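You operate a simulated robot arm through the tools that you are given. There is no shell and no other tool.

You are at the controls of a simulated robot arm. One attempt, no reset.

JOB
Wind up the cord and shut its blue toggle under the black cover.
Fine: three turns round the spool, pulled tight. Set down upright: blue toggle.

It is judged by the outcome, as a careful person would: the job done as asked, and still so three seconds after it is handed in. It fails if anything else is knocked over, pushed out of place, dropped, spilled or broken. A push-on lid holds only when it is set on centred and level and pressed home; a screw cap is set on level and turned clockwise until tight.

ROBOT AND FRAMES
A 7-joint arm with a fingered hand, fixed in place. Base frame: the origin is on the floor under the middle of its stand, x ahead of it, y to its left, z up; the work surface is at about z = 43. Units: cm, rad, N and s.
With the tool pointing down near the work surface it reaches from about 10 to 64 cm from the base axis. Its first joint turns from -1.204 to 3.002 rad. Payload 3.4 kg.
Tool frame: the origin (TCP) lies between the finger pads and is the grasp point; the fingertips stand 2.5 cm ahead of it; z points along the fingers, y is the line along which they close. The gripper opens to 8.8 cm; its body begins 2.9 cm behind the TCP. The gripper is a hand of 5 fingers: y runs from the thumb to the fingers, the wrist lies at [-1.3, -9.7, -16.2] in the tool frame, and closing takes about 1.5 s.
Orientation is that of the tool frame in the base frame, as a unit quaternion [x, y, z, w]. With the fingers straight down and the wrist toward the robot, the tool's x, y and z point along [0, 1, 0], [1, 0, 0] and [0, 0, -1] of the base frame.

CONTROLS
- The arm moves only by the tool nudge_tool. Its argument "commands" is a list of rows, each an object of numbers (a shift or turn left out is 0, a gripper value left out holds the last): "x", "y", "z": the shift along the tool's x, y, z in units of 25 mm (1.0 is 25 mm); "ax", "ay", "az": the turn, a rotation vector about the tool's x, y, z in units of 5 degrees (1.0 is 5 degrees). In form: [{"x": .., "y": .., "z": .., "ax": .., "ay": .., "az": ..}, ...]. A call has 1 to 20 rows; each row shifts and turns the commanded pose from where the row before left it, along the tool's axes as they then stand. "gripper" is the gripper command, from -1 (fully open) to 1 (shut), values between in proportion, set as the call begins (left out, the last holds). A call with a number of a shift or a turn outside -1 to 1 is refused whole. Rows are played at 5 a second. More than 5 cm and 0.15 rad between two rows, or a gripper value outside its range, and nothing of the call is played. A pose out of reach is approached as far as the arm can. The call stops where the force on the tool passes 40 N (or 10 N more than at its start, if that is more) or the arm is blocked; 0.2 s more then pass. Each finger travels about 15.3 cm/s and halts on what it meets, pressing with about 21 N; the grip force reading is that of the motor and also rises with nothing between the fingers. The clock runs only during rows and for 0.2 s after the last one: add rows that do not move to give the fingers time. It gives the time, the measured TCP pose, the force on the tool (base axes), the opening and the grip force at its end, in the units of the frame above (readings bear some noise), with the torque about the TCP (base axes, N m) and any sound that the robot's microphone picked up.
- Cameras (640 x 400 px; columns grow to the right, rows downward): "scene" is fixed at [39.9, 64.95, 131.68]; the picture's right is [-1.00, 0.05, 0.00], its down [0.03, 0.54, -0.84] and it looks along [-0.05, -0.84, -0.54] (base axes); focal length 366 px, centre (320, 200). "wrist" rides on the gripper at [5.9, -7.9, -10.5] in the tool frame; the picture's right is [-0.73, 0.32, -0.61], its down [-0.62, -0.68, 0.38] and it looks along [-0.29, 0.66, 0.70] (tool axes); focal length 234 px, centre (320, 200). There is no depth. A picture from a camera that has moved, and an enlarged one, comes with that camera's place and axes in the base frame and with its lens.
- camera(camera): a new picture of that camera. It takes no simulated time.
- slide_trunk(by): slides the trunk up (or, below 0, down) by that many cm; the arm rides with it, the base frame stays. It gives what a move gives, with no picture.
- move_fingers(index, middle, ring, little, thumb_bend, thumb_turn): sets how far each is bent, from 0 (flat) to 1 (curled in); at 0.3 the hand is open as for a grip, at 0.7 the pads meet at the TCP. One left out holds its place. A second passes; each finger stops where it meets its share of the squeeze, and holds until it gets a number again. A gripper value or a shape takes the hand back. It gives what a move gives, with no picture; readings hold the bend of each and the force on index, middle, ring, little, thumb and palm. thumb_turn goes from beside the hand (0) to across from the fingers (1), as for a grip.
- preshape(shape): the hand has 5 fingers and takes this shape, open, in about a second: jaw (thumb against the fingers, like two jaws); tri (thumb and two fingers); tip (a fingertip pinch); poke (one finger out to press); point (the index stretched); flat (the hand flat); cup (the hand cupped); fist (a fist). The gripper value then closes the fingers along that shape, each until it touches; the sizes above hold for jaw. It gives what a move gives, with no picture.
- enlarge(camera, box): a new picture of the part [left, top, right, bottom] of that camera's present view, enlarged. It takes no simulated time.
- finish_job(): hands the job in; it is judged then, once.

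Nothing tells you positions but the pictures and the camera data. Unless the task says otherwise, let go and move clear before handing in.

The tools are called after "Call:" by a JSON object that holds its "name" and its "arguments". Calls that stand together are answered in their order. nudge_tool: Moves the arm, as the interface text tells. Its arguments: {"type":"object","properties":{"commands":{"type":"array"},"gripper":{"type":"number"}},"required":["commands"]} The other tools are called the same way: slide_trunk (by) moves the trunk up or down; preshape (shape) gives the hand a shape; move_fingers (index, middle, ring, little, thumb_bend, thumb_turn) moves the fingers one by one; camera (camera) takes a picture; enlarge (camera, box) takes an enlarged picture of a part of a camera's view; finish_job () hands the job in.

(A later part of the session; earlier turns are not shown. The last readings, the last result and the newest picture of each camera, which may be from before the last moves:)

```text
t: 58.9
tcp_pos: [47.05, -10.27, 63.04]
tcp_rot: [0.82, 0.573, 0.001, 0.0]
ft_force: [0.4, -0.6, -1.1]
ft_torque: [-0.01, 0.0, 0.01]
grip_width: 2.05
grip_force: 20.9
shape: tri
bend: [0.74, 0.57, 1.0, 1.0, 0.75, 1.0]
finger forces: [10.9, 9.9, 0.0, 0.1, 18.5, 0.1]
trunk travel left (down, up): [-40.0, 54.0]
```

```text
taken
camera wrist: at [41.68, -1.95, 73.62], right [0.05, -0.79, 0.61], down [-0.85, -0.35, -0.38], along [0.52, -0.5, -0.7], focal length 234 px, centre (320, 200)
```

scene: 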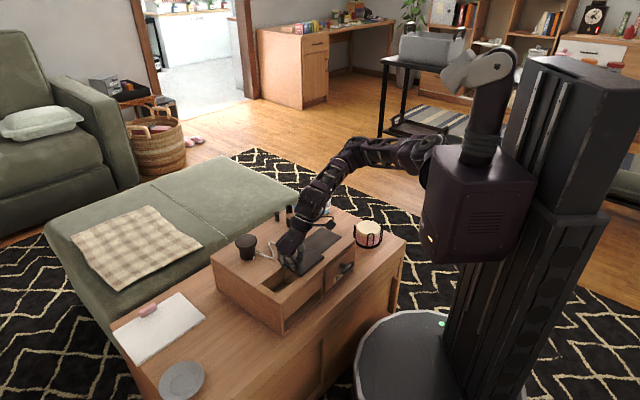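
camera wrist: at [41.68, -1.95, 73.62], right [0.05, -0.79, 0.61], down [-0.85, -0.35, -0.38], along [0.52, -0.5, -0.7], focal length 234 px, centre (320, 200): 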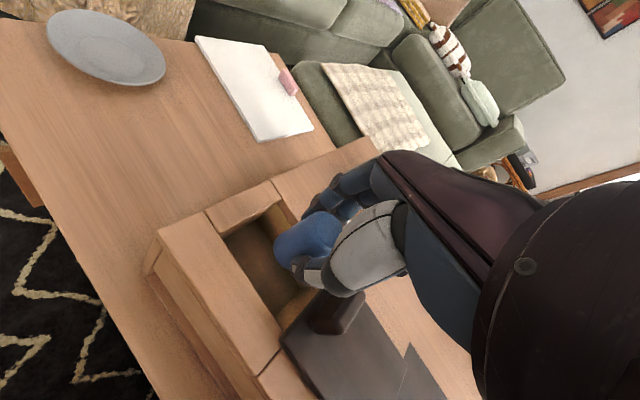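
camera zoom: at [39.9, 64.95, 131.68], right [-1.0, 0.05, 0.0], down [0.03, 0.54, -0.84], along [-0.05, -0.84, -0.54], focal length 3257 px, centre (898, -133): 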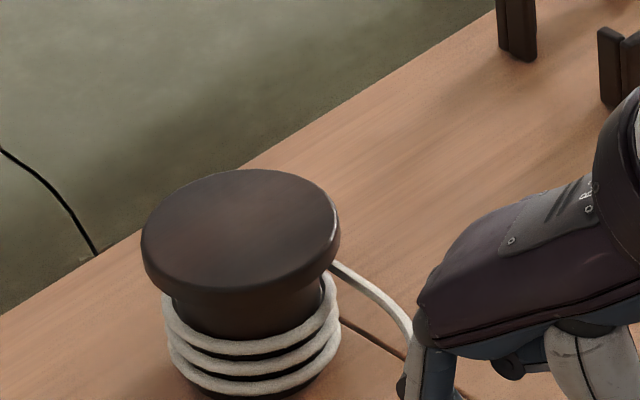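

The wraps are snug but the free cord still sags slightly and there is no clear tension yet. I'll pull further in small steps to find where it goes taut.

Call:
{"name": "nudge_tool", "arguments": {"commands": [{"x": 0.11, "y": -0.167}, {"x": 0.11, "y": -0.167}, {}]}}

Call:
{"name": "nudge_tool", "arguments": {"commands": [{"x": 0.11, "y": -0.167}, {"x": 0.11, "y": -0.167}, {}]}}

Call:
{"name": "enlarge", "arguments": {"camera": "scene", "box": [225, 215, 315, 280]}}

```text
t: 59.7
tcp_pos: [46.56, -9.27, 63.05]
tcp_rot: [0.82, 0.573, 0.0, 0.0]
ft_force: [0.4, 0.5, 0.1]
ft_torque: [-0.01, 0.02, -0.02]
grip_width: 2.07
grip_force: 20.8
shape: tri
bend: [0.74, 0.57, 1.0, 1.0, 0.75, 1.0]
finger forces: [10.8, 9.8, 0.1, 0.1, 18.6, 0.1]
trunk travel left (down, up): [-40.0, 54.0]
```

```text
t: 60.5
tcp_pos: [46.04, -8.56, 63.15]
tcp_rot: [0.819, 0.573, 0.0, 0.001]
ft_force: [-0.3, 0.4, -0.3]
ft_torque: [0.01, 0.01, 0.04]
grip_width: 2.06
grip_force: 20.6
shape: tri
bend: [0.74, 0.57, 1.0, 1.0, 0.75, 1.0]
finger forces: [10.9, 9.7, 0.1, 0.0, 18.4, 0.0]
trunk travel left (down, up): [-40.0, 54.0]
```

```text
6.15 times, centred on (270, 248) of scene
camera zoom: at [39.9, 64.95, 131.68], right [-1.0, 0.05, 0.0], down [0.03, 0.54, -0.84], along [-0.05, -0.84, -0.54], focal length 2255 px, centre (628, -92)
```

zoom: 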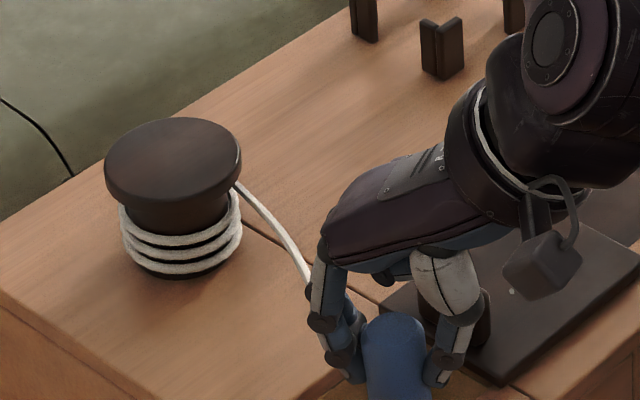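

Call:
{"name": "nudge_tool", "arguments": {"commands": [{"x": 0.11, "y": -0.167}, {"x": 0.11, "y": -0.167}, {}]}}

Call:
{"name": "nudge_tool", "arguments": {"commands": [{"x": 0.11, "y": -0.167}, {"x": 0.11, "y": -0.167}, {}]}}

Call:
{"name": "enlarge", "arguments": {"camera": "scene", "box": [225, 215, 315, 280]}}

Call:
{"name": "enlarge", "arguments": {"camera": "wrist", "box": [160, 150, 420, 380]}}

```text
t: 61.3
tcp_pos: [45.43, -7.76, 63.04]
tcp_rot: [0.819, 0.573, 0.001, -0.001]
ft_force: [0.9, -0.6, -0.1]
ft_torque: [-0.05, -0.02, 0.0]
grip_width: 2.05
grip_force: 21.6
shape: tri
bend: [0.74, 0.57, 1.0, 1.0, 0.75, 1.0]
finger forces: [11.0, 10.4, 0.1, 0.1, 18.2, 0.1]
trunk travel left (down, up): [-40.0, 54.0]
```

```text
t: 62.1
tcp_pos: [44.77, -6.96, 63.06]
tcp_rot: [0.819, 0.574, 0.0, 0.0]
ft_force: [2.6, -3.7, -0.2]
ft_torque: [-0.08, -0.06, -0.03]
grip_width: 2.08
grip_force: 20.8
shape: tri
bend: [0.74, 0.57, 1.0, 1.0, 0.75, 1.0]
finger forces: [11.6, 11.5, 0.0, 0.0, 17.5, 0.0]
trunk travel left (down, up): [-40.0, 54.0]
```

```text
6.15 times, centred on (270, 248) of scene
camera zoom: at [39.9, 64.95, 131.68], right [-1.0, 0.05, 0.0], down [0.03, 0.54, -0.84], along [-0.05, -0.84, -0.54], focal length 2255 px, centre (628, -92)
```

zoom: 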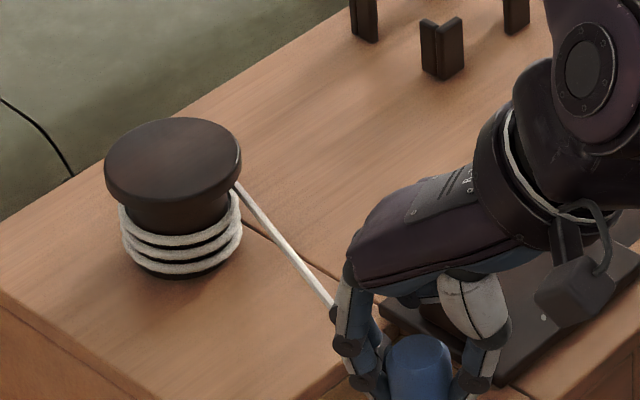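

```text
1.74 times, centred on (290, 265) of wrist
camera zoom: at [39.34, 1.21, 73.67], right [0.05, -0.79, 0.61], down [-0.85, -0.35, -0.38], along [0.52, -0.5, -0.7], focal length 407 px, centre (372, 87)
```

zoom: 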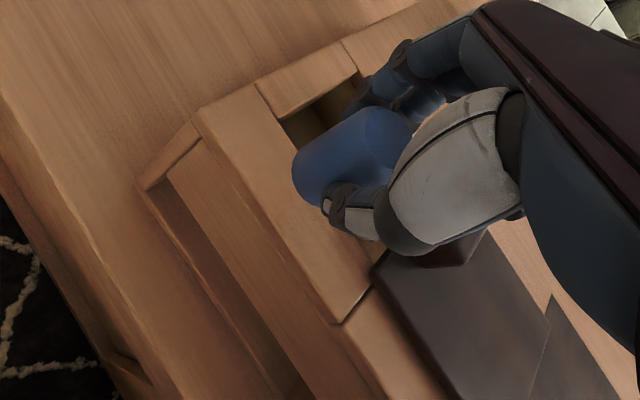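

Now the cord is straight and taut, with about 4.5 N pulling toward the spool and three tight wraps. My low grip is too wide for the pit, though. I'll set the toggle upright on the cabinet top near (51.8, -16), then move the cover clear and re-grip higher up.

Call:
{"name": "nudge_tool", "arguments": {"commands": [{"x": -0.488, "y": 0.776}, {"x": -0.488, "y": 0.776}, {"x": -0.488, "y": 0.776}, {"x": -0.488, "y": 0.776}, {"x": -0.488, "y": 0.776}, {}]}}

Call:
{"name": "enlarge", "arguments": {"camera": "scene", "box": [225, 215, 315, 280]}}

```text
t: 63.5
tcp_pos: [51.76, -16.11, 63.06]
tcp_rot: [0.819, 0.574, 0.0, 0.0]
ft_force: [0.5, 0.5, -0.9]
ft_torque: [-0.03, -0.03, 0.05]
grip_width: 2.06
grip_force: 21.2
shape: tri
bend: [0.74, 0.57, 1.0, 1.0, 0.75, 1.0]
finger forces: [10.8, 9.7, 0.1, 0.1, 18.4, 0.1]
trunk travel left (down, up): [-40.0, 54.0]
```

```text
6.15 times, centred on (270, 248) of scene
camera zoom: at [39.9, 64.95, 131.68], right [-1.0, 0.05, 0.0], down [0.03, 0.54, -0.84], along [-0.05, -0.84, -0.54], focal length 2255 px, centre (628, -92)
```

zoom: 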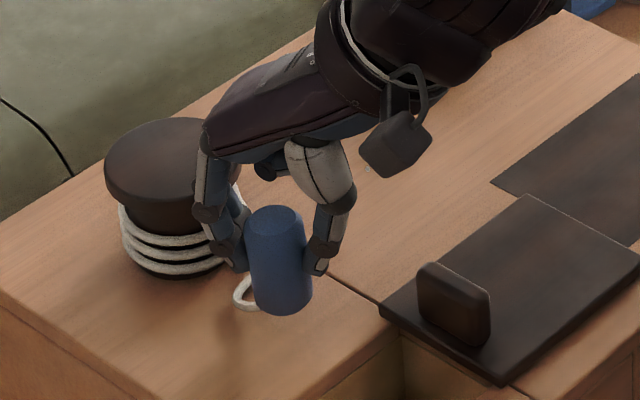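

The wraps stay tight. I'll lower the toggle onto the cabinet top.

Call:
{"name": "nudge_tool", "arguments": {"commands": [{"z": 0.3}, {"z": 0.2}, {"z": 0.06}, {}]}}

Call:
{"name": "nudge_tool", "arguments": {"commands": [{"z": 0.06}, {}, {}]}}

Call:
{"name": "enlarge", "arguments": {"camera": "scene", "box": [235, 225, 295, 270]}}

```text
t: 64.5
tcp_pos: [51.77, -16.07, 61.69]
tcp_rot: [0.819, 0.574, -0.001, 0.0]
ft_force: [0.0, 0.2, -0.3]
ft_torque: [0.02, 0.05, 0.0]
grip_width: 2.04
grip_force: 20.7
shape: tri
bend: [0.74, 0.57, 1.0, 1.0, 0.75, 1.0]
finger forces: [10.8, 9.8, 0.1, 0.0, 18.5, 0.0]
trunk travel left (down, up): [-40.0, 54.0]
```

```text
t: 65.3
tcp_pos: [51.7, -15.87, 61.57]
tcp_rot: [0.819, 0.573, 0.0, 0.0]
ft_force: [-0.4, -0.6, 3.3]
ft_torque: [-0.02, -0.02, 0.01]
grip_width: 2.08
grip_force: 21.1
shape: tri
bend: [0.74, 0.57, 1.0, 1.0, 0.75, 1.0]
finger forces: [10.7, 10.0, 0.1, 0.0, 19.0, 0.0]
trunk travel left (down, up): [-40.0, 54.0]
```

```text
8.89 times, centred on (265, 248) of scene
camera zoom: at [39.9, 64.95, 131.68], right [-1.0, 0.05, 0.0], down [0.03, 0.54, -0.84], along [-0.05, -0.84, -0.54], focal length 3257 px, centre (809, -222)
```

zoom: 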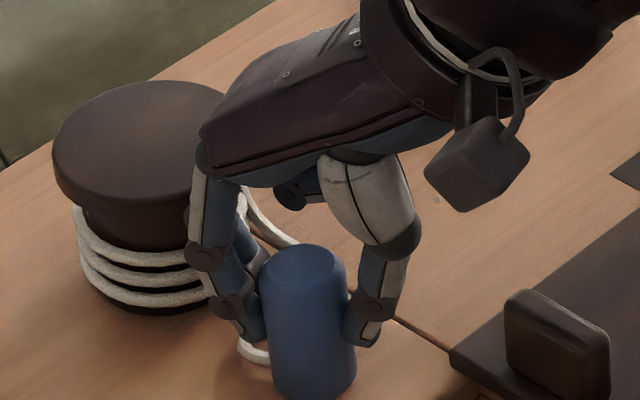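

It's touching down with about 3 N. I'll release gently.

Call:
{"name": "nudge_tool", "arguments": {"commands": [{}, {}, {}, {}, {}, {}], "gripper": -0.1}}

Call:
{"name": "enlarge", "arguments": {"camera": "scene", "box": [235, 225, 295, 270]}}

Call:
{"name": "enlarge", "arguments": {"camera": "wrist", "box": [160, 140, 420, 370]}}

```text
t: 66.7
tcp_pos: [51.67, -15.95, 61.54]
tcp_rot: [0.819, 0.574, 0.0, 0.0]
ft_force: [-2.3, 3.1, -1.0]
ft_torque: [-0.02, -0.02, 0.08]
grip_width: 4.67
grip_force: 0.0
shape: tri
bend: [0.74, 0.44, 0.99, 0.99, 0.67, 1.0]
finger forces: [0.0, 3.8, 0.0, 0.1, 0.0, 0.0]
trunk travel left (down, up): [-40.0, 54.0]
```

```text
8.89 times, centred on (265, 248) of scene
camera zoom: at [39.9, 64.95, 131.68], right [-1.0, 0.05, 0.0], down [0.03, 0.54, -0.84], along [-0.05, -0.84, -0.54], focal length 3257 px, centre (809, -222)
```

zoom: 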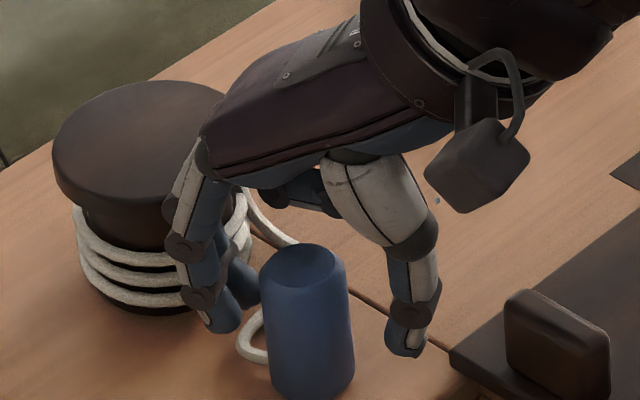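

```text
1.74 times, centred on (290, 255) of wrist
camera zoom: at [46.24, -7.77, 72.13], right [0.06, -0.79, 0.61], down [-0.85, -0.35, -0.38], along [0.52, -0.5, -0.7], focal length 407 px, centre (372, 104)
```

zoom: 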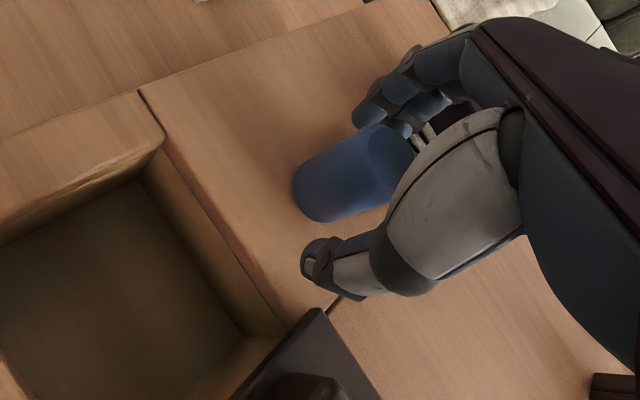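

The toggle stands upright, but my middle finger is brushing the spool flange with about 4 N. I'll ease away from the spool slightly and rise straight up.

Call:
{"name": "nudge_tool", "arguments": {"commands": [{"x": 0.06, "y": -0.14}, {}]}}

Call:
{"name": "enlarge", "arguments": {"camera": "scene", "box": [235, 225, 295, 270]}}

```text
t: 67.3
tcp_pos: [51.37, -15.76, 61.52]
tcp_rot: [0.819, 0.573, 0.0, 0.0]
ft_force: [0.2, -0.7, -0.3]
ft_torque: [0.0, 0.03, 0.02]
grip_width: 4.8
grip_force: 0.1
shape: tri
bend: [0.74, 0.43, 0.99, 0.99, 0.67, 1.0]
finger forces: [0.1, 0.0, 0.1, 0.1, 0.0, 0.0]
trunk travel left (down, up): [-40.0, 54.0]
```

```text
8.89 times, centred on (265, 248) of scene
camera zoom: at [39.9, 64.95, 131.68], right [-1.0, 0.05, 0.0], down [0.03, 0.54, -0.84], along [-0.05, -0.84, -0.54], focal length 3257 px, centre (809, -222)
```

zoom: 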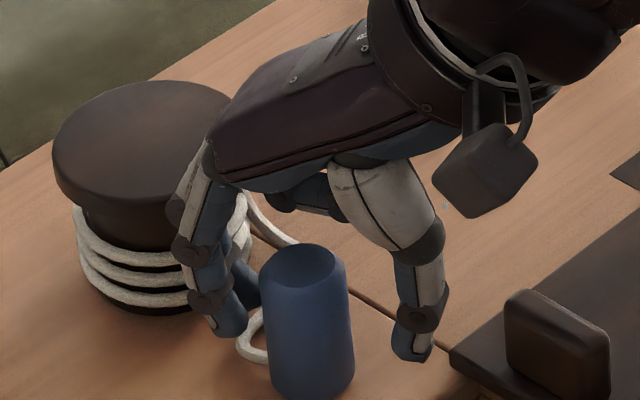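

The contact has cleared. I'll rise straight up and look.

Call:
{"name": "nudge_tool", "arguments": {"commands": [{"z": -0.3}, {"z": -0.5}, {"z": -0.8}, {"z": -0.8}, {"z": -0.8}, {"z": -0.8}, {}]}}

Call:
{"name": "enlarge", "arguments": {"camera": "scene", "box": [220, 205, 320, 280]}}

Call:
{"name": "camera", "arguments": {"camera": "wrist"}}

```text
t: 68.9
tcp_pos: [51.62, -15.64, 71.64]
tcp_rot: [0.819, 0.574, 0.0, 0.0]
ft_force: [0.2, 0.0, -0.5]
ft_torque: [-0.06, 0.01, 0.0]
grip_width: 4.79
grip_force: 0.0
shape: tri
bend: [0.74, 0.43, 0.99, 0.99, 0.67, 1.0]
finger forces: [0.1, 0.0, 0.0, 0.0, 0.1, 0.0]
trunk travel left (down, up): [-40.0, 54.0]
```

```text
5.33 times, centred on (270, 242) of scene
camera zoom: at [39.9, 64.95, 131.68], right [-1.0, 0.05, 0.0], down [0.03, 0.54, -0.84], along [-0.05, -0.84, -0.54], focal length 1954 px, centre (587, -27)
```

zoom: 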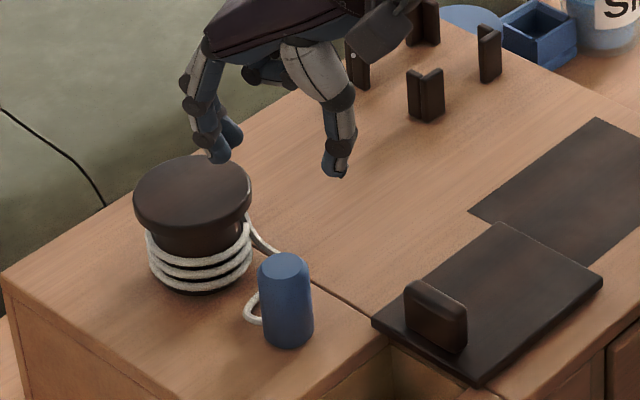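

```text
taken
camera wrist: at [46.07, -7.54, 82.13], right [0.06, -0.79, 0.61], down [-0.85, -0.35, -0.38], along [0.52, -0.5, -0.7], focal length 234 px, centre (320, 200)
```

wrist: 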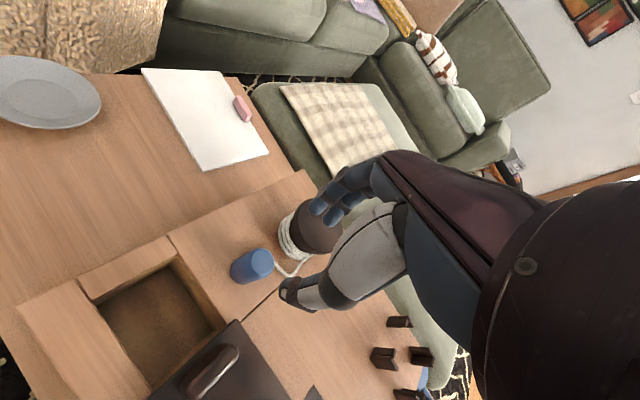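

The toggle stands upright on its own and the wraps stay tight. Next I'll locate the cover's bar precisely so I can move the cover further off the pit.

Call:
{"name": "enlarge", "arguments": {"camera": "wrist", "box": [60, 230, 340, 400]}}

```text
2.29 times, centred on (200, 315) of wrist
camera zoom: at [46.07, -7.54, 82.13], right [0.06, -0.79, 0.61], down [-0.85, -0.35, -0.38], along [0.52, -0.5, -0.7], focal length 535 px, centre (594, -63)
```

zoom: 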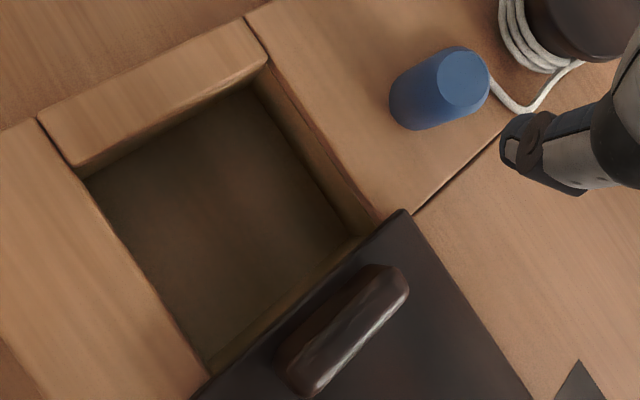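

The bar's centre is at about (43.6, -14.7). I'll turn the hand back to the cabinet's alignment and hover over the bar.

Call:
{"name": "nudge_tool", "arguments": {"commands": [{"az": -0.957}, {"az": -0.957}, {"az": -0.957}, {"az": -0.957}, {"az": -0.957}, {"az": -0.957}, {"az": -0.957}, {"az": -0.957}, {"az": -0.957}, {"az": -0.957}, {"az": -0.957}, {"az": -0.957}, {"az": -0.957}, {"az": -0.957}, {"x": 0.663, "y": -0.36, "z": 0.4}, {"x": 0.663, "y": -0.36, "z": 0.4}, {"x": 0.663, "y": -0.36, "z": 0.4}, {"x": 0.663, "y": -0.36, "z": 0.4}, {}], "gripper": -1}}

Call:
{"name": "enlarge", "arguments": {"camera": "wrist", "box": [140, 150, 420, 400]}}

Call:
{"name": "enlarge", "arguments": {"camera": "scene", "box": [220, 205, 340, 290]}}

```text
t: 72.9
tcp_pos: [44.34, -13.2, 67.52]
tcp_rot: [0.405, 0.914, -0.001, 0.0]
ft_force: [-0.4, -1.3, -0.4]
ft_torque: [-0.04, -0.02, 0.02]
grip_width: 8.82
grip_force: 0.1
shape: tri
bend: [0.3, 0.3, 0.99, 0.99, 0.3, 0.98]
finger forces: [0.0, 0.1, 0.1, 0.0, 0.0, 0.0]
out of reach, approached as far as the arm can: row 14
trunk travel left (down, up): [-40.0, 54.0]
```

```text
1.60 times, centred on (280, 275) of wrist
camera zoom: at [34.49, -14.19, 78.15], right [0.73, -0.32, 0.61], down [-0.09, -0.92, -0.38], along [0.68, 0.23, -0.7], focal length 375 px, centre (384, 80)
```

zoom: 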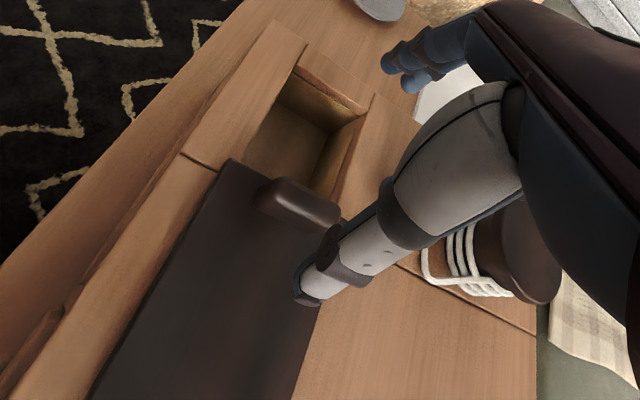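

```text
4.71 times, centred on (280, 248) of scene
camera zoom: at [39.9, 64.95, 131.68], right [-1.0, 0.05, 0.0], down [0.03, 0.54, -0.84], along [-0.05, -0.84, -0.54], focal length 1724 px, centre (508, -24)
```

zoom: 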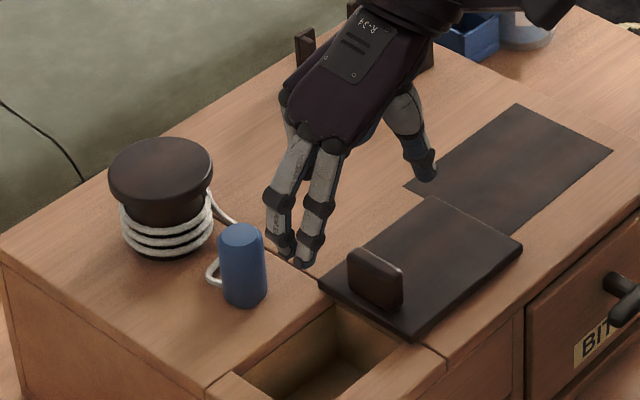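

Call:
{"name": "enlarge", "arguments": {"camera": "wrist", "box": [220, 190, 380, 300]}}

Call:
{"name": "enlarge", "arguments": {"camera": "scene", "box": [270, 240, 330, 285]}}

```text
3.64 times, centred on (300, 245) of wrist
camera zoom: at [34.49, -14.19, 78.15], right [0.73, -0.32, 0.61], down [-0.09, -0.92, -0.38], along [0.68, 0.23, -0.7], focal length 852 px, centre (393, 36)
```

zoom: 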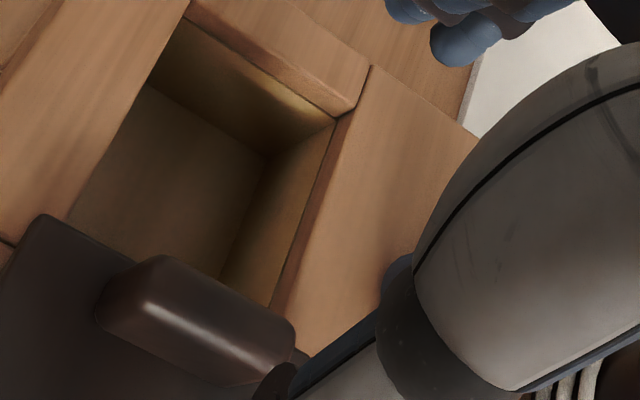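

```text
8.89 times, centred on (300, 262) of scene
camera zoom: at [39.9, 64.95, 131.68], right [-1.0, 0.05, 0.0], down [0.03, 0.54, -0.84], along [-0.05, -0.84, -0.54], focal length 3257 px, centre (498, -356)
```

zoom: 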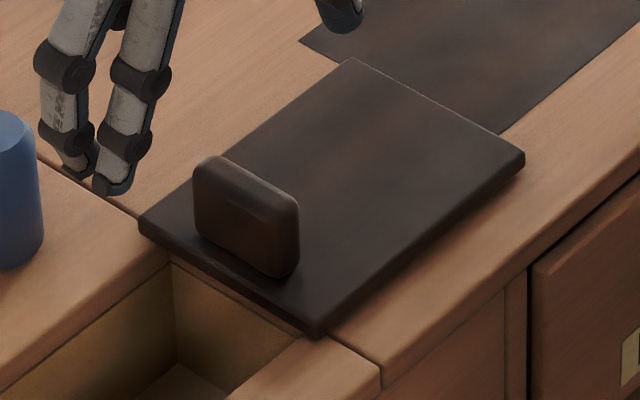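

Zoomed in, the cover's edge lines up with the pit's edge seam, so the pit is already fully open and the cover can stay put. I'll go back to the toggle with a yaw of about 3°, which keeps both the fingers and the curled knuckles off the flange, and grip it higher.

Call:
{"name": "nudge_tool", "arguments": {"commands": [{"az": 0.98}, {"az": 0.98}, {"az": 0.98}, {"az": 0.98}, {"az": 0.98}, {"az": 0.98}, {"az": 0.98}, {"az": 0.98}, {"x": -0.37, "y": 0.768}, {"x": -0.37, "y": 0.768}, {"x": -0.37, "y": 0.768}, {"x": -0.37, "y": 0.768}, {}], "gripper": -0.5}}

Call:
{"name": "enlarge", "arguments": {"camera": "wrist", "box": [160, 150, 420, 380]}}

Call:
{"name": "enlarge", "arguments": {"camera": "scene", "box": [225, 210, 315, 275]}}

```text
t: 75.7
tcp_pos: [52.18, -16.4, 67.43]
tcp_rot: [0.688, 0.725, 0.0, 0.0]
ft_force: [-0.8, -1.0, -0.7]
ft_torque: [0.0, 0.0, -0.03]
grip_width: 6.63
grip_force: 0.0
shape: tri
bend: [0.27, 0.35, 0.99, 0.99, 0.54, 0.99]
finger forces: [0.0, 0.1, 0.0, 0.0, 0.0, 0.1]
trunk travel left (down, up): [-40.0, 54.0]
```

```text
1.74 times, centred on (290, 265) of wrist
camera zoom: at [43.93, -11.08, 78.08], right [0.36, -0.71, 0.61], down [-0.65, -0.66, -0.38], along [0.67, -0.25, -0.7], focal length 407 px, centre (372, 87)
```

zoom: 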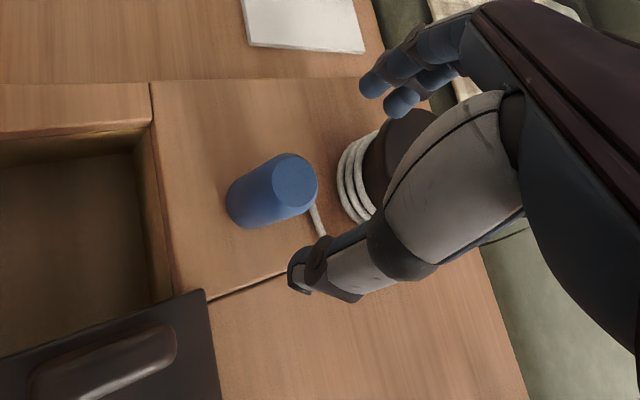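

```text
6.15 times, centred on (270, 242) of scene
camera zoom: at [39.9, 64.95, 131.68], right [-1.0, 0.05, 0.0], down [0.03, 0.54, -0.84], along [-0.05, -0.84, -0.54], focal length 2255 px, centre (628, -62)
```

zoom: 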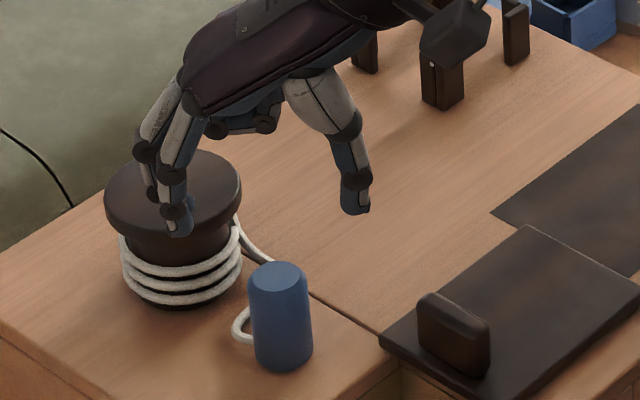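

The toggle is at about (52.3, -16.2), directly below the grasp point. I'll narrow the opening a bit so the middle finger clears the flange and descend to z 62.1 for the higher grip.

Call:
{"name": "nudge_tool", "arguments": {"commands": [{"y": 0.04}, {}, {}, {}], "gripper": -0.25}}

Call:
{"name": "nudge_tool", "arguments": {"commands": [{"z": 0.5}, {"z": 0.5}, {"z": 0.4}, {}]}}

Call:
{"name": "enlarge", "arguments": {"camera": "scene", "box": [225, 210, 315, 275]}}

Call:
{"name": "enlarge", "arguments": {"camera": "wrist", "box": [160, 150, 420, 380]}}

```text
t: 76.7
tcp_pos: [52.33, -16.52, 67.56]
tcp_rot: [0.688, 0.726, 0.0, 0.0]
ft_force: [-0.6, 0.0, -0.3]
ft_torque: [-0.02, -0.04, -0.03]
grip_width: 5.54
grip_force: 0.0
shape: tri
bend: [0.73, 0.39, 0.99, 0.99, 0.63, 1.0]
finger forces: [0.0, 0.0, 0.1, 0.1, 0.1, 0.0]
trunk travel left (down, up): [-40.0, 54.0]
```

```text
t: 77.7
tcp_pos: [52.28, -16.38, 63.94]
tcp_rot: [0.688, 0.725, 0.0, 0.0]
ft_force: [0.0, -0.8, 0.8]
ft_torque: [0.0, 0.03, -0.01]
grip_width: 5.53
grip_force: 0.0
shape: tri
bend: [0.73, 0.39, 0.99, 0.99, 0.63, 1.0]
finger forces: [0.1, 0.0, 0.1, 0.0, 0.0, 0.0]
trunk travel left (down, up): [-40.0, 54.0]
```

```text
6.15 times, centred on (270, 242) of scene
camera zoom: at [39.9, 64.95, 131.68], right [-1.0, 0.05, 0.0], down [0.03, 0.54, -0.84], along [-0.05, -0.84, -0.54], focal length 2255 px, centre (628, -62)
```

zoom: 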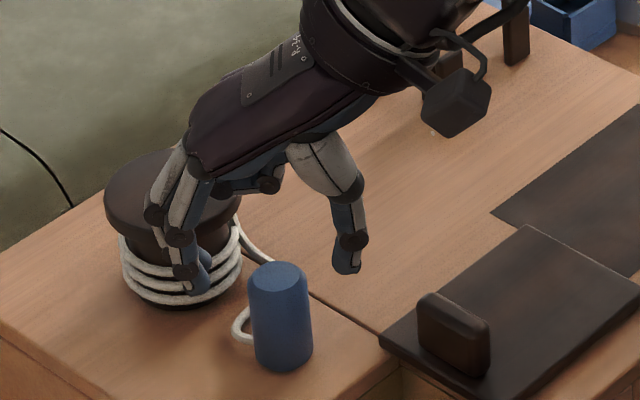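

```text
1.74 times, centred on (290, 265) of wrist
camera zoom: at [44.04, -11.04, 74.59], right [0.36, -0.71, 0.61], down [-0.65, -0.66, -0.38], along [0.67, -0.26, -0.7], focal length 407 px, centre (372, 87)
```

zoom: 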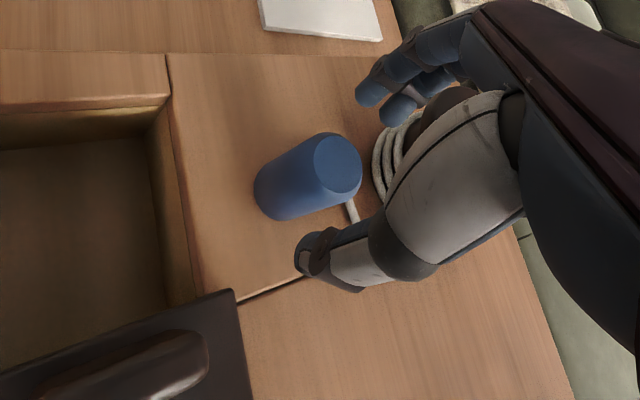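

Alignment looks right: toggle at (52.5, -16.2), hand at (52.3, -16.4), and no contact. I'll go down the last bit and close.

Call:
{"name": "nudge_tool", "arguments": {"commands": [{"y": 0.06, "z": 0.37}, {"z": 0.37}, {}]}}

Call:
{"name": "nudge_tool", "arguments": {"commands": [{}, {}, {}, {}, {}, {}, {}, {}], "gripper": 1}}

Call:
{"name": "enlarge", "arguments": {"camera": "scene", "box": [225, 210, 315, 275]}}

Call:
{"name": "enlarge", "arguments": {"camera": "wrist", "box": [160, 150, 420, 380]}}

```text
t: 78.5
tcp_pos: [52.43, -16.52, 62.17]
tcp_rot: [0.689, 0.725, 0.0, 0.0]
ft_force: [0.0, 0.2, -0.1]
ft_torque: [-0.01, 0.01, 0.0]
grip_width: 5.51
grip_force: 0.1
shape: tri
bend: [0.73, 0.39, 0.99, 0.99, 0.63, 1.0]
finger forces: [0.1, 0.0, 0.0, 0.0, 0.1, 0.0]
trunk travel left (down, up): [-40.0, 54.0]
```

```text
t: 80.3
tcp_pos: [52.48, -16.3, 62.13]
tcp_rot: [0.689, 0.725, 0.0, 0.001]
ft_force: [0.3, -1.1, 0.8]
ft_torque: [0.02, -0.05, -0.03]
grip_width: 1.3
grip_force: 21.7
shape: tri
bend: [0.73, 0.72, 1.0, 1.0, 0.78, 1.0]
finger forces: [12.1, 0.0, 0.1, 0.1, 15.8, 0.0]
trunk travel left (down, up): [-40.0, 54.0]
```

```text
6.15 times, centred on (270, 242) of scene
camera zoom: at [39.9, 64.95, 131.68], right [-1.0, 0.05, 0.0], down [0.03, 0.54, -0.84], along [-0.05, -0.84, -0.54], focal length 2255 px, centre (628, -62)
```

zoom: 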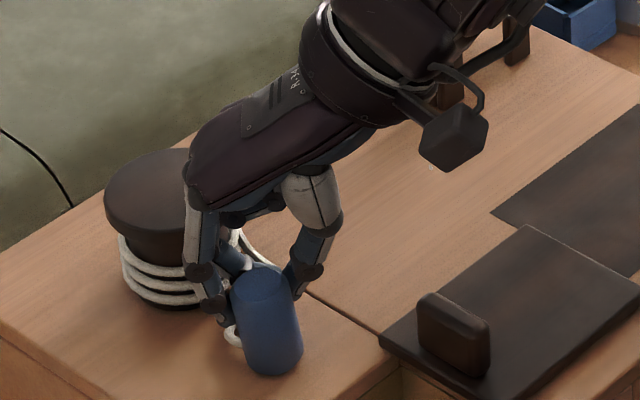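

```text
1.74 times, centred on (290, 265) of wrist
camera zoom: at [44.22, -11.01, 72.81], right [0.36, -0.71, 0.61], down [-0.65, -0.66, -0.38], along [0.67, -0.26, -0.7], focal length 407 px, centre (372, 87)
```

zoom: 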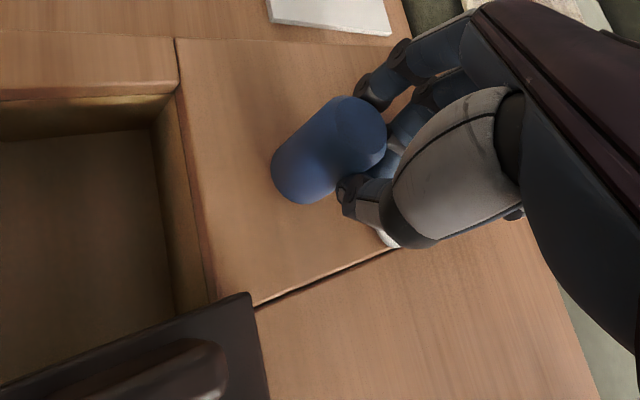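

The grip is off-centre. The toggle was pinched behind its middle, with only the index and thumb loaded, and it is tilting slightly. I'll release gently, let it settle back upright, and re-centre.

Call:
{"name": "nudge_tool", "arguments": {"commands": [{}, {}, {}, {}], "gripper": 0.3}}

Call:
{"name": "enlarge", "arguments": {"camera": "scene", "box": [235, 225, 295, 270]}}

Call:
{"name": "enlarge", "arguments": {"camera": "wrist", "box": [220, 170, 380, 300]}}

```text
t: 81.3
tcp_pos: [52.51, -16.42, 62.13]
tcp_rot: [0.688, 0.726, 0.0, 0.0]
ft_force: [0.3, 0.5, -0.2]
ft_torque: [0.01, 0.01, -0.04]
grip_width: 3.07
grip_force: 0.1
shape: tri
bend: [0.74, 0.51, 0.99, 0.99, 0.73, 1.0]
finger forces: [0.1, 0.0, 0.0, 0.1, 0.1, 0.0]
trunk travel left (down, up): [-40.0, 54.0]
```

```text
8.89 times, centred on (265, 248) of scene
camera zoom: at [39.9, 64.95, 131.68], right [-1.0, 0.05, 0.0], down [0.03, 0.54, -0.84], along [-0.05, -0.84, -0.54], focal length 3257 px, centre (809, -222)
```

zoom: 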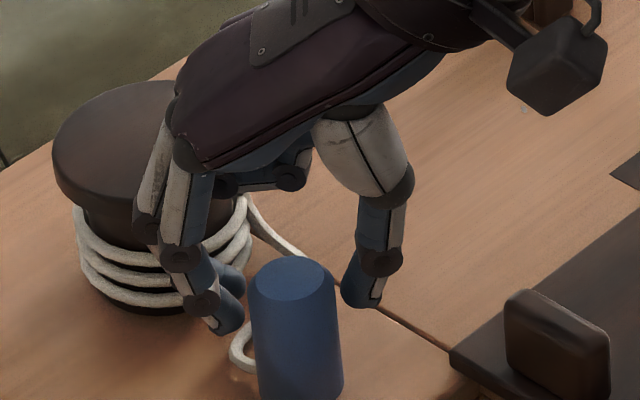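

```text
3.08 times, centred on (300, 235) of wrist
camera zoom: at [44.23, -11.01, 72.79], right [0.36, -0.71, 0.61], down [-0.65, -0.66, -0.38], along [0.67, -0.26, -0.7], focal length 720 px, centre (382, 92)
```

zoom: 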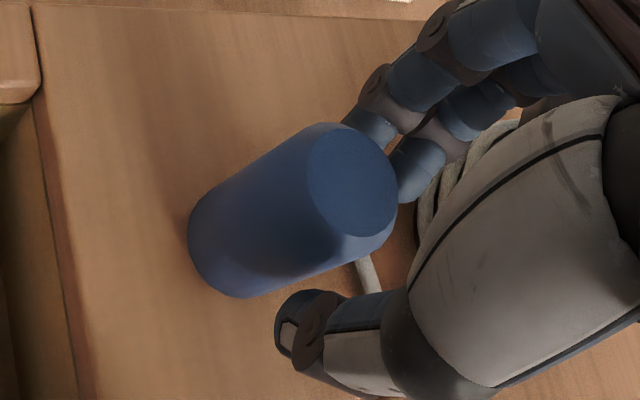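

The toggle is upright again, now at about (52.7, -15.5). I need the hand about 1.1 cm further along its x-axis to centre on it. I'll open slightly, shift and close again.

Call:
{"name": "nudge_tool", "arguments": {"commands": [{}, {}, {"x": 0.218, "y": 0.04}, {"x": 0.218, "y": 0.04}, {}], "gripper": 0.05}}

Call:
{"name": "enlarge", "arguments": {"camera": "scene", "box": [235, 225, 295, 270]}}

Call:
{"name": "enlarge", "arguments": {"camera": "wrist", "box": [220, 170, 380, 300]}}

```text
t: 82.5
tcp_pos: [52.56, -15.27, 62.23]
tcp_rot: [0.688, 0.725, 0.0, 0.0]
ft_force: [0.9, -0.1, 0.2]
ft_torque: [-0.04, 0.03, 0.02]
grip_width: 4.12
grip_force: 0.0
shape: tri
bend: [0.74, 0.46, 0.99, 0.99, 0.71, 1.0]
finger forces: [0.0, 0.0, 0.0, 0.0, 0.0, 0.1]
trunk travel left (down, up): [-40.0, 54.0]
```

```text
8.89 times, centred on (265, 248) of scene
camera zoom: at [39.9, 64.95, 131.68], right [-1.0, 0.05, 0.0], down [0.03, 0.54, -0.84], along [-0.05, -0.84, -0.54], focal length 3257 px, centre (809, -222)
```

zoom: 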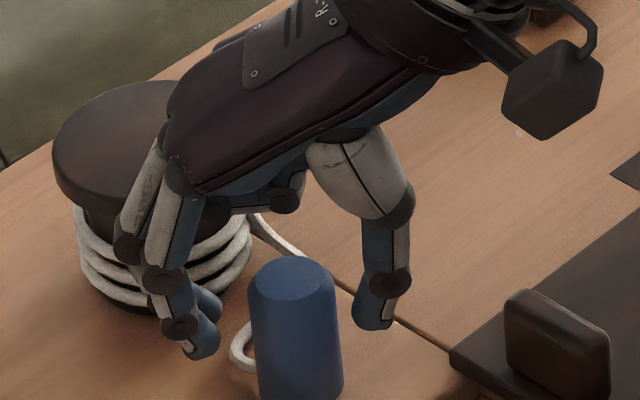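

```text
3.08 times, centred on (300, 235) of wrist
camera zoom: at [44.35, -9.9, 72.78], right [0.36, -0.71, 0.61], down [-0.65, -0.66, -0.38], along [0.67, -0.26, -0.7], focal length 720 px, centre (382, 92)
```

zoom: 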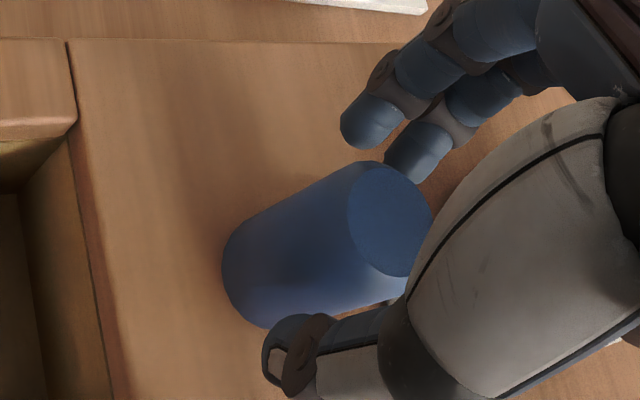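

Now the toggle is on the line between the thumb and both fingertips. Closing.

Call:
{"name": "nudge_tool", "arguments": {"commands": [{}, {}, {}, {}, {}, {}, {}], "gripper": 1}}

Call:
{"name": "enlarge", "arguments": {"camera": "scene", "box": [235, 225, 295, 270]}}

Call:
{"name": "enlarge", "arguments": {"camera": "wrist", "box": [220, 170, 380, 300]}}

```text
t: 84.1
tcp_pos: [52.6, -15.28, 62.22]
tcp_rot: [0.688, 0.726, 0.0, 0.001]
ft_force: [-0.4, 0.6, -0.5]
ft_torque: [0.0, -0.01, -0.01]
grip_width: 2.06
grip_force: 20.9
shape: tri
bend: [0.74, 0.56, 1.0, 1.0, 0.75, 1.0]
finger forces: [8.8, 9.9, 0.0, 0.1, 18.2, 0.0]
trunk travel left (down, up): [-40.0, 54.0]
```

```text
8.89 times, centred on (265, 248) of scene
camera zoom: at [39.9, 64.95, 131.68], right [-1.0, 0.05, 0.0], down [0.03, 0.54, -0.84], along [-0.05, -0.84, -0.54], focal length 3257 px, centre (809, -222)
```

zoom: 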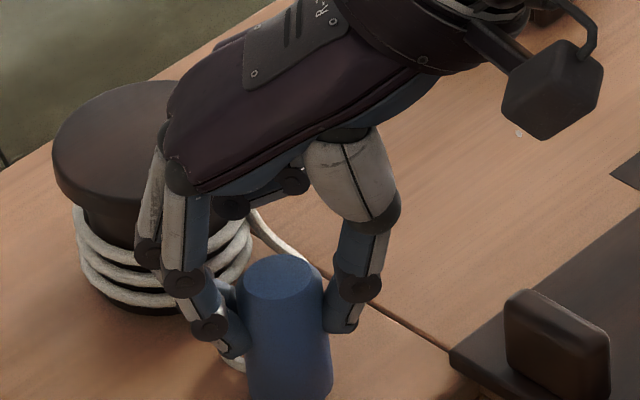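

```text
3.08 times, centred on (300, 235) of wrist
camera zoom: at [44.35, -9.9, 72.78], right [0.36, -0.71, 0.61], down [-0.65, -0.66, -0.38], along [0.67, -0.26, -0.7], focal length 720 px, centre (382, 92)
```

zoom: 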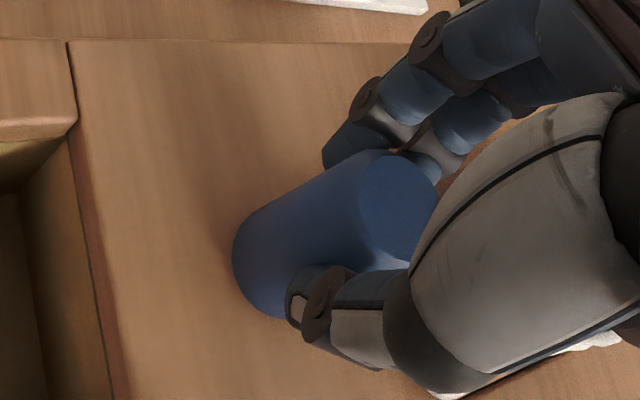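

The grip is balanced and upright, and it sits higher on the toggle. I'll lift it 2 cm, turn the hand to about 20° so thumb and fingers clear both the cover bar and the pit walls, and move over the pit.

Call:
{"name": "nudge_tool", "arguments": {"commands": [{"z": -0.4}, {"z": -0.4}, {"az": -0.85}, {"az": -0.85}, {"az": -0.85}, {"az": -0.85}, {"x": 0.652, "y": -0.359}, {"x": 0.652, "y": -0.359}, {"x": 0.652, "y": -0.359}, {"x": 0.652, "y": -0.359}, {}]}}

Call:
{"name": "enlarge", "arguments": {"camera": "wrist", "box": [160, 150, 420, 380]}}

Call:
{"name": "enlarge", "arguments": {"camera": "scene", "box": [225, 215, 325, 295]}}

```text
t: 86.5
tcp_pos: [46.98, -10.43, 64.3]
tcp_rot: [0.574, 0.819, 0.0, 0.001]
ft_force: [-0.4, -0.1, 0.0]
ft_torque: [-0.04, 0.01, -0.02]
grip_width: 2.03
grip_force: 21.2
shape: tri
bend: [0.74, 0.56, 1.0, 1.0, 0.75, 1.0]
finger forces: [8.7, 10.1, 0.1, 0.0, 18.2, 0.0]
trunk travel left (down, up): [-40.0, 54.0]
```

```text
1.74 times, centred on (290, 265) of wrist
camera zoom: at [37.44, -7.66, 74.8], right [0.55, -0.57, 0.61], down [-0.43, -0.82, -0.38], along [0.72, -0.05, -0.7], focal length 407 px, centre (372, 87)
```

zoom: 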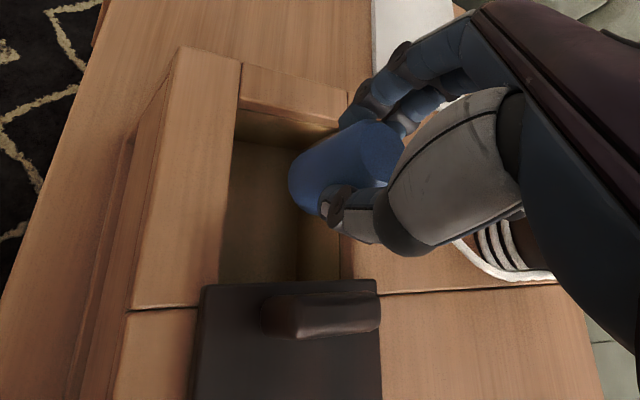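

```text
5.00 times, centred on (275, 255) of scene
camera zoom: at [39.9, 64.95, 131.68], right [-1.0, 0.05, 0.0], down [0.03, 0.54, -0.84], along [-0.05, -0.84, -0.54], focal length 1832 px, centre (545, -75)
```

zoom: 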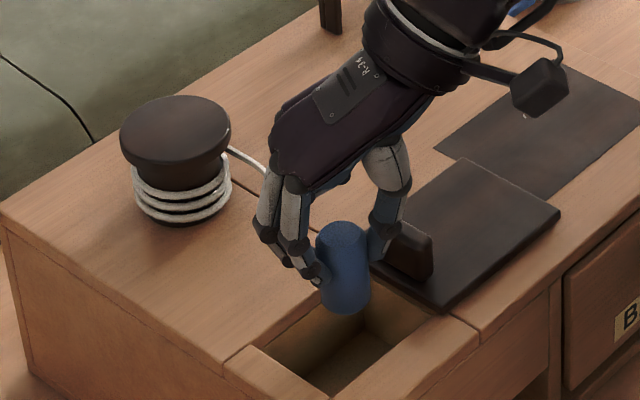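

The toggle is centred over the pit at about (47.2, -10.7), and the bar and walls look clear. I'll lower in stages while watching the forces.

Call:
{"name": "nudge_tool", "arguments": {"commands": [{"z": 0.4}, {"z": 0.4}, {"z": 0.4}, {"z": 0.4}, {}]}}

Call:
{"name": "enlarge", "arguments": {"camera": "scene", "box": [225, 215, 325, 295]}}

Call:
{"name": "enlarge", "arguments": {"camera": "wrist", "box": [160, 150, 420, 380]}}

```text
t: 87.7
tcp_pos: [47.15, -10.45, 60.24]
tcp_rot: [0.573, 0.819, 0.0, 0.001]
ft_force: [0.3, -0.8, -1.1]
ft_torque: [0.01, 0.01, 0.01]
grip_width: 2.04
grip_force: 21.6
shape: tri
bend: [0.74, 0.56, 1.0, 1.0, 0.75, 1.0]
finger forces: [8.8, 10.1, 0.0, 0.0, 18.1, 0.0]
trunk travel left (down, up): [-40.0, 54.0]
```

```text
5.00 times, centred on (275, 255) of scene
camera zoom: at [39.9, 64.95, 131.68], right [-1.0, 0.05, 0.0], down [0.03, 0.54, -0.84], along [-0.05, -0.84, -0.54], focal length 1832 px, centre (545, -75)
```

zoom: 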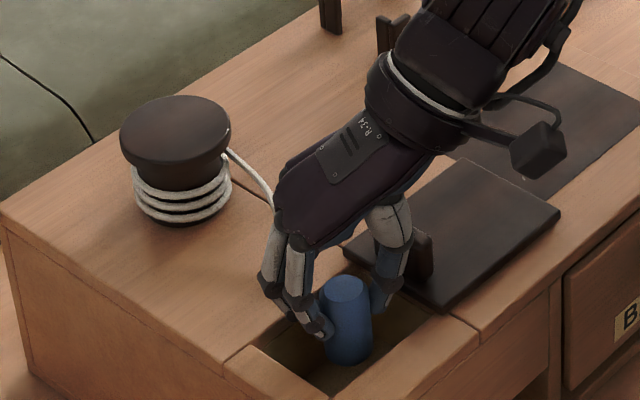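

```text
1.74 times, centred on (290, 265) of wrist
camera zoom: at [37.51, -7.67, 70.78], right [0.55, -0.57, 0.61], down [-0.43, -0.82, -0.38], along [0.72, -0.05, -0.7], focal length 407 px, centre (372, 87)
```

zoom: 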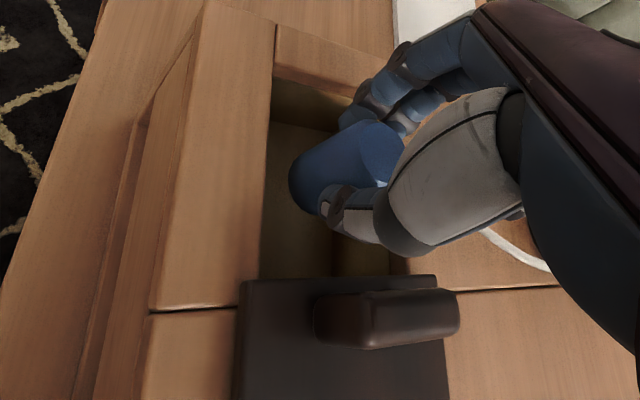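

Call:
{"name": "nudge_tool", "arguments": {"commands": [{"z": 0.25}, {"z": 0.25}, {"z": 0.2}, {}]}}

Call:
{"name": "enlarge", "arguments": {"camera": "scene", "box": [245, 235, 315, 295]}}

Call:
{"name": "enlarge", "arguments": {"camera": "wrist", "box": [220, 170, 400, 320]}}

```text
t: 88.7
tcp_pos: [46.95, -10.4, 58.51]
tcp_rot: [0.574, 0.819, 0.0, -0.001]
ft_force: [0.0, 0.1, -0.8]
ft_torque: [0.01, 0.0, 0.0]
grip_width: 2.05
grip_force: 21.2
shape: tri
bend: [0.74, 0.56, 1.0, 1.0, 0.75, 1.0]
finger forces: [8.7, 10.3, 0.0, 0.0, 18.1, 0.0]
trunk travel left (down, up): [-40.0, 54.0]
```

```text
6.67 times, centred on (280, 265) of scene
camera zoom: at [39.9, 64.95, 131.68], right [-1.0, 0.05, 0.0], down [0.03, 0.54, -0.84], along [-0.05, -0.84, -0.54], focal length 2442 px, centre (587, -233)
```

zoom: 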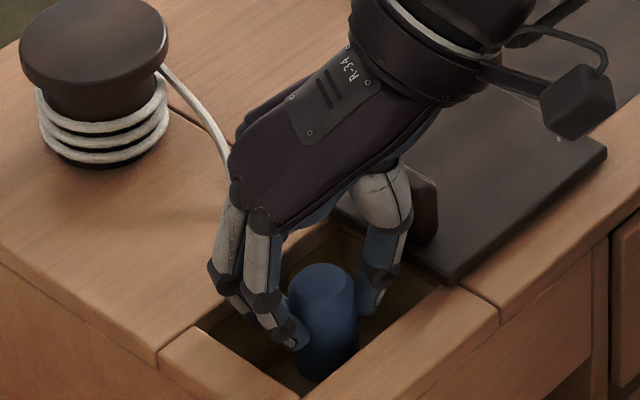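

```text
2.67 times, centred on (310, 245) of wrist
camera zoom: at [37.5, -7.67, 69.04], right [0.55, -0.57, 0.61], down [-0.43, -0.82, -0.38], along [0.72, -0.05, -0.7], focal length 624 px, centre (347, 80)
```

zoom: 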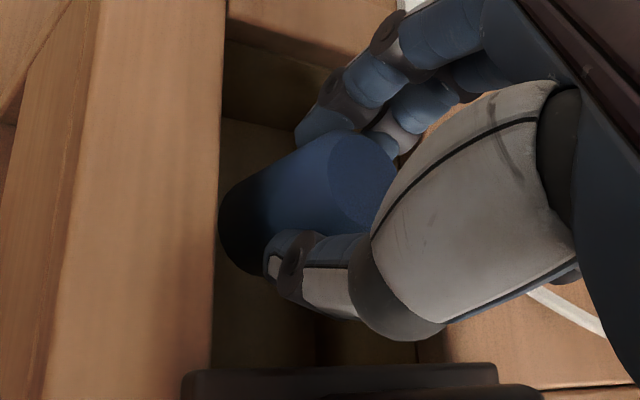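

There is no contact yet, and the toggle is inside the pit. I'll continue in 4–5 mm steps until I feel the floor.

Call:
{"name": "nudge_tool", "arguments": {"commands": [{"z": 0.18}, {"z": 0.14}, {}]}}

Call:
{"name": "nudge_tool", "arguments": {"commands": [{"z": 0.1}, {}]}}

Call:
{"name": "nudge_tool", "arguments": {"commands": [{"z": 0.08}, {}]}}

```text
t: 89.5
tcp_pos: [46.97, -10.46, 57.59]
tcp_rot: [0.574, 0.819, 0.0, 0.0]
ft_force: [0.9, -0.4, -0.9]
ft_torque: [0.03, -0.01, 0.0]
grip_width: 2.06
grip_force: 20.5
shape: tri
bend: [0.74, 0.56, 1.0, 1.0, 0.75, 1.0]
finger forces: [8.8, 10.3, 0.0, 0.1, 18.2, 0.1]
trunk travel left (down, up): [-40.0, 54.0]
```

```text
t: 90.1
tcp_pos: [47.02, -10.4, 57.33]
tcp_rot: [0.575, 0.818, 0.0, 0.0]
ft_force: [-0.1, -0.8, 0.2]
ft_torque: [-0.02, 0.07, 0.0]
grip_width: 2.06
grip_force: 20.6
shape: tri
bend: [0.74, 0.56, 1.0, 1.0, 0.75, 1.0]
finger forces: [8.7, 10.2, 0.1, 0.0, 18.2, 0.0]
trunk travel left (down, up): [-40.0, 54.0]
```

```text
t: 90.7
tcp_pos: [46.92, -10.49, 57.18]
tcp_rot: [0.574, 0.819, 0.0, 0.0]
ft_force: [-0.3, 0.0, -1.1]
ft_torque: [0.03, -0.05, 0.01]
grip_width: 2.06
grip_force: 21.0
shape: tri
bend: [0.74, 0.56, 1.0, 1.0, 0.75, 1.0]
finger forces: [8.8, 10.2, 0.1, 0.0, 18.2, 0.0]
trunk travel left (down, up): [-40.0, 54.0]
```

Call:
{"name": "nudge_tool", "arguments": {"commands": [{"z": 0.08}, {}]}}

Call:
{"name": "nudge_tool", "arguments": {"commands": [{"z": 0.08}, {}]}}

Call:
{"name": "enlarge", "arguments": {"camera": "scene", "box": [245, 235, 315, 295]}}

```text
t: 91.3
tcp_pos: [47.0, -10.4, 57.05]
tcp_rot: [0.573, 0.82, 0.0, 0.0]
ft_force: [-0.4, 0.8, 0.4]
ft_torque: [-0.02, -0.03, 0.0]
grip_width: 2.04
grip_force: 20.9
shape: tri
bend: [0.74, 0.56, 1.0, 1.0, 0.75, 1.0]
finger forces: [8.8, 10.2, 0.0, 0.0, 18.2, 0.0]
trunk travel left (down, up): [-40.0, 54.0]
```

```text
t: 91.9
tcp_pos: [46.93, -10.42, 56.79]
tcp_rot: [0.573, 0.819, 0.0, 0.001]
ft_force: [0.2, -0.2, -0.3]
ft_torque: [0.0, 0.01, -0.01]
grip_width: 2.07
grip_force: 20.9
shape: tri
bend: [0.74, 0.56, 1.0, 1.0, 0.75, 1.0]
finger forces: [8.8, 10.2, 0.0, 0.0, 18.2, 0.0]
trunk travel left (down, up): [-40.0, 54.0]
```

```text
6.67 times, centred on (280, 265) of scene
camera zoom: at [39.9, 64.95, 131.68], right [-1.0, 0.05, 0.0], down [0.03, 0.54, -0.84], along [-0.05, -0.84, -0.54], focal length 2442 px, centre (587, -233)
```

zoom: 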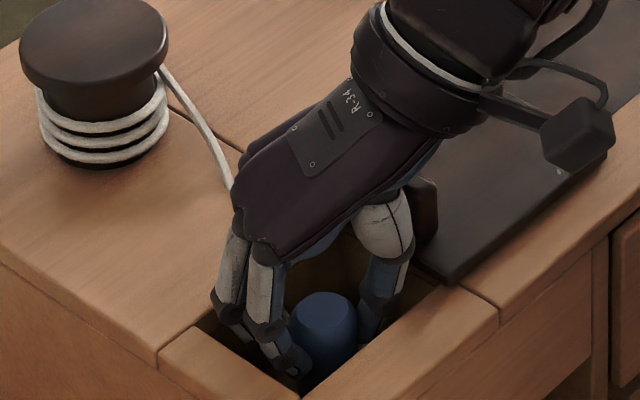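

Call:
{"name": "nudge_tool", "arguments": {"commands": [{"z": 0.08}, {}]}}

Call:
{"name": "nudge_tool", "arguments": {"commands": [{"z": 0.08}, {}]}}

Call:
{"name": "nudge_tool", "arguments": {"commands": [{"z": 0.08}, {}]}}

```text
t: 92.5
tcp_pos: [46.91, -10.57, 56.59]
tcp_rot: [0.574, 0.819, 0.0, 0.001]
ft_force: [0.6, -0.6, 0.2]
ft_torque: [0.03, -0.02, -0.01]
grip_width: 2.05
grip_force: 20.6
shape: tri
bend: [0.74, 0.56, 1.0, 1.0, 0.75, 1.0]
finger forces: [8.7, 10.2, 0.1, 0.0, 18.1, 0.1]
trunk travel left (down, up): [-40.0, 54.0]
```

```text
t: 93.1
tcp_pos: [46.95, -10.48, 56.34]
tcp_rot: [0.574, 0.819, 0.0, 0.001]
ft_force: [0.5, 0.6, 0.8]
ft_torque: [-0.02, -0.02, 0.0]
grip_width: 2.03
grip_force: 20.7
shape: tri
bend: [0.74, 0.56, 1.0, 1.0, 0.75, 1.0]
finger forces: [8.9, 10.2, 0.0, 0.0, 18.3, 0.1]
trunk travel left (down, up): [-40.0, 54.0]
```

```text
t: 93.7
tcp_pos: [46.88, -10.38, 56.27]
tcp_rot: [0.573, 0.819, 0.001, 0.0]
ft_force: [0.4, -1.3, 7.1]
ft_torque: [-0.04, 0.01, -0.03]
grip_width: 2.07
grip_force: 21.5
shape: tri
bend: [0.74, 0.56, 1.0, 1.0, 0.75, 1.0]
finger forces: [9.2, 11.0, 0.0, 0.0, 19.9, 0.0]
trunk travel left (down, up): [-40.0, 54.0]
```

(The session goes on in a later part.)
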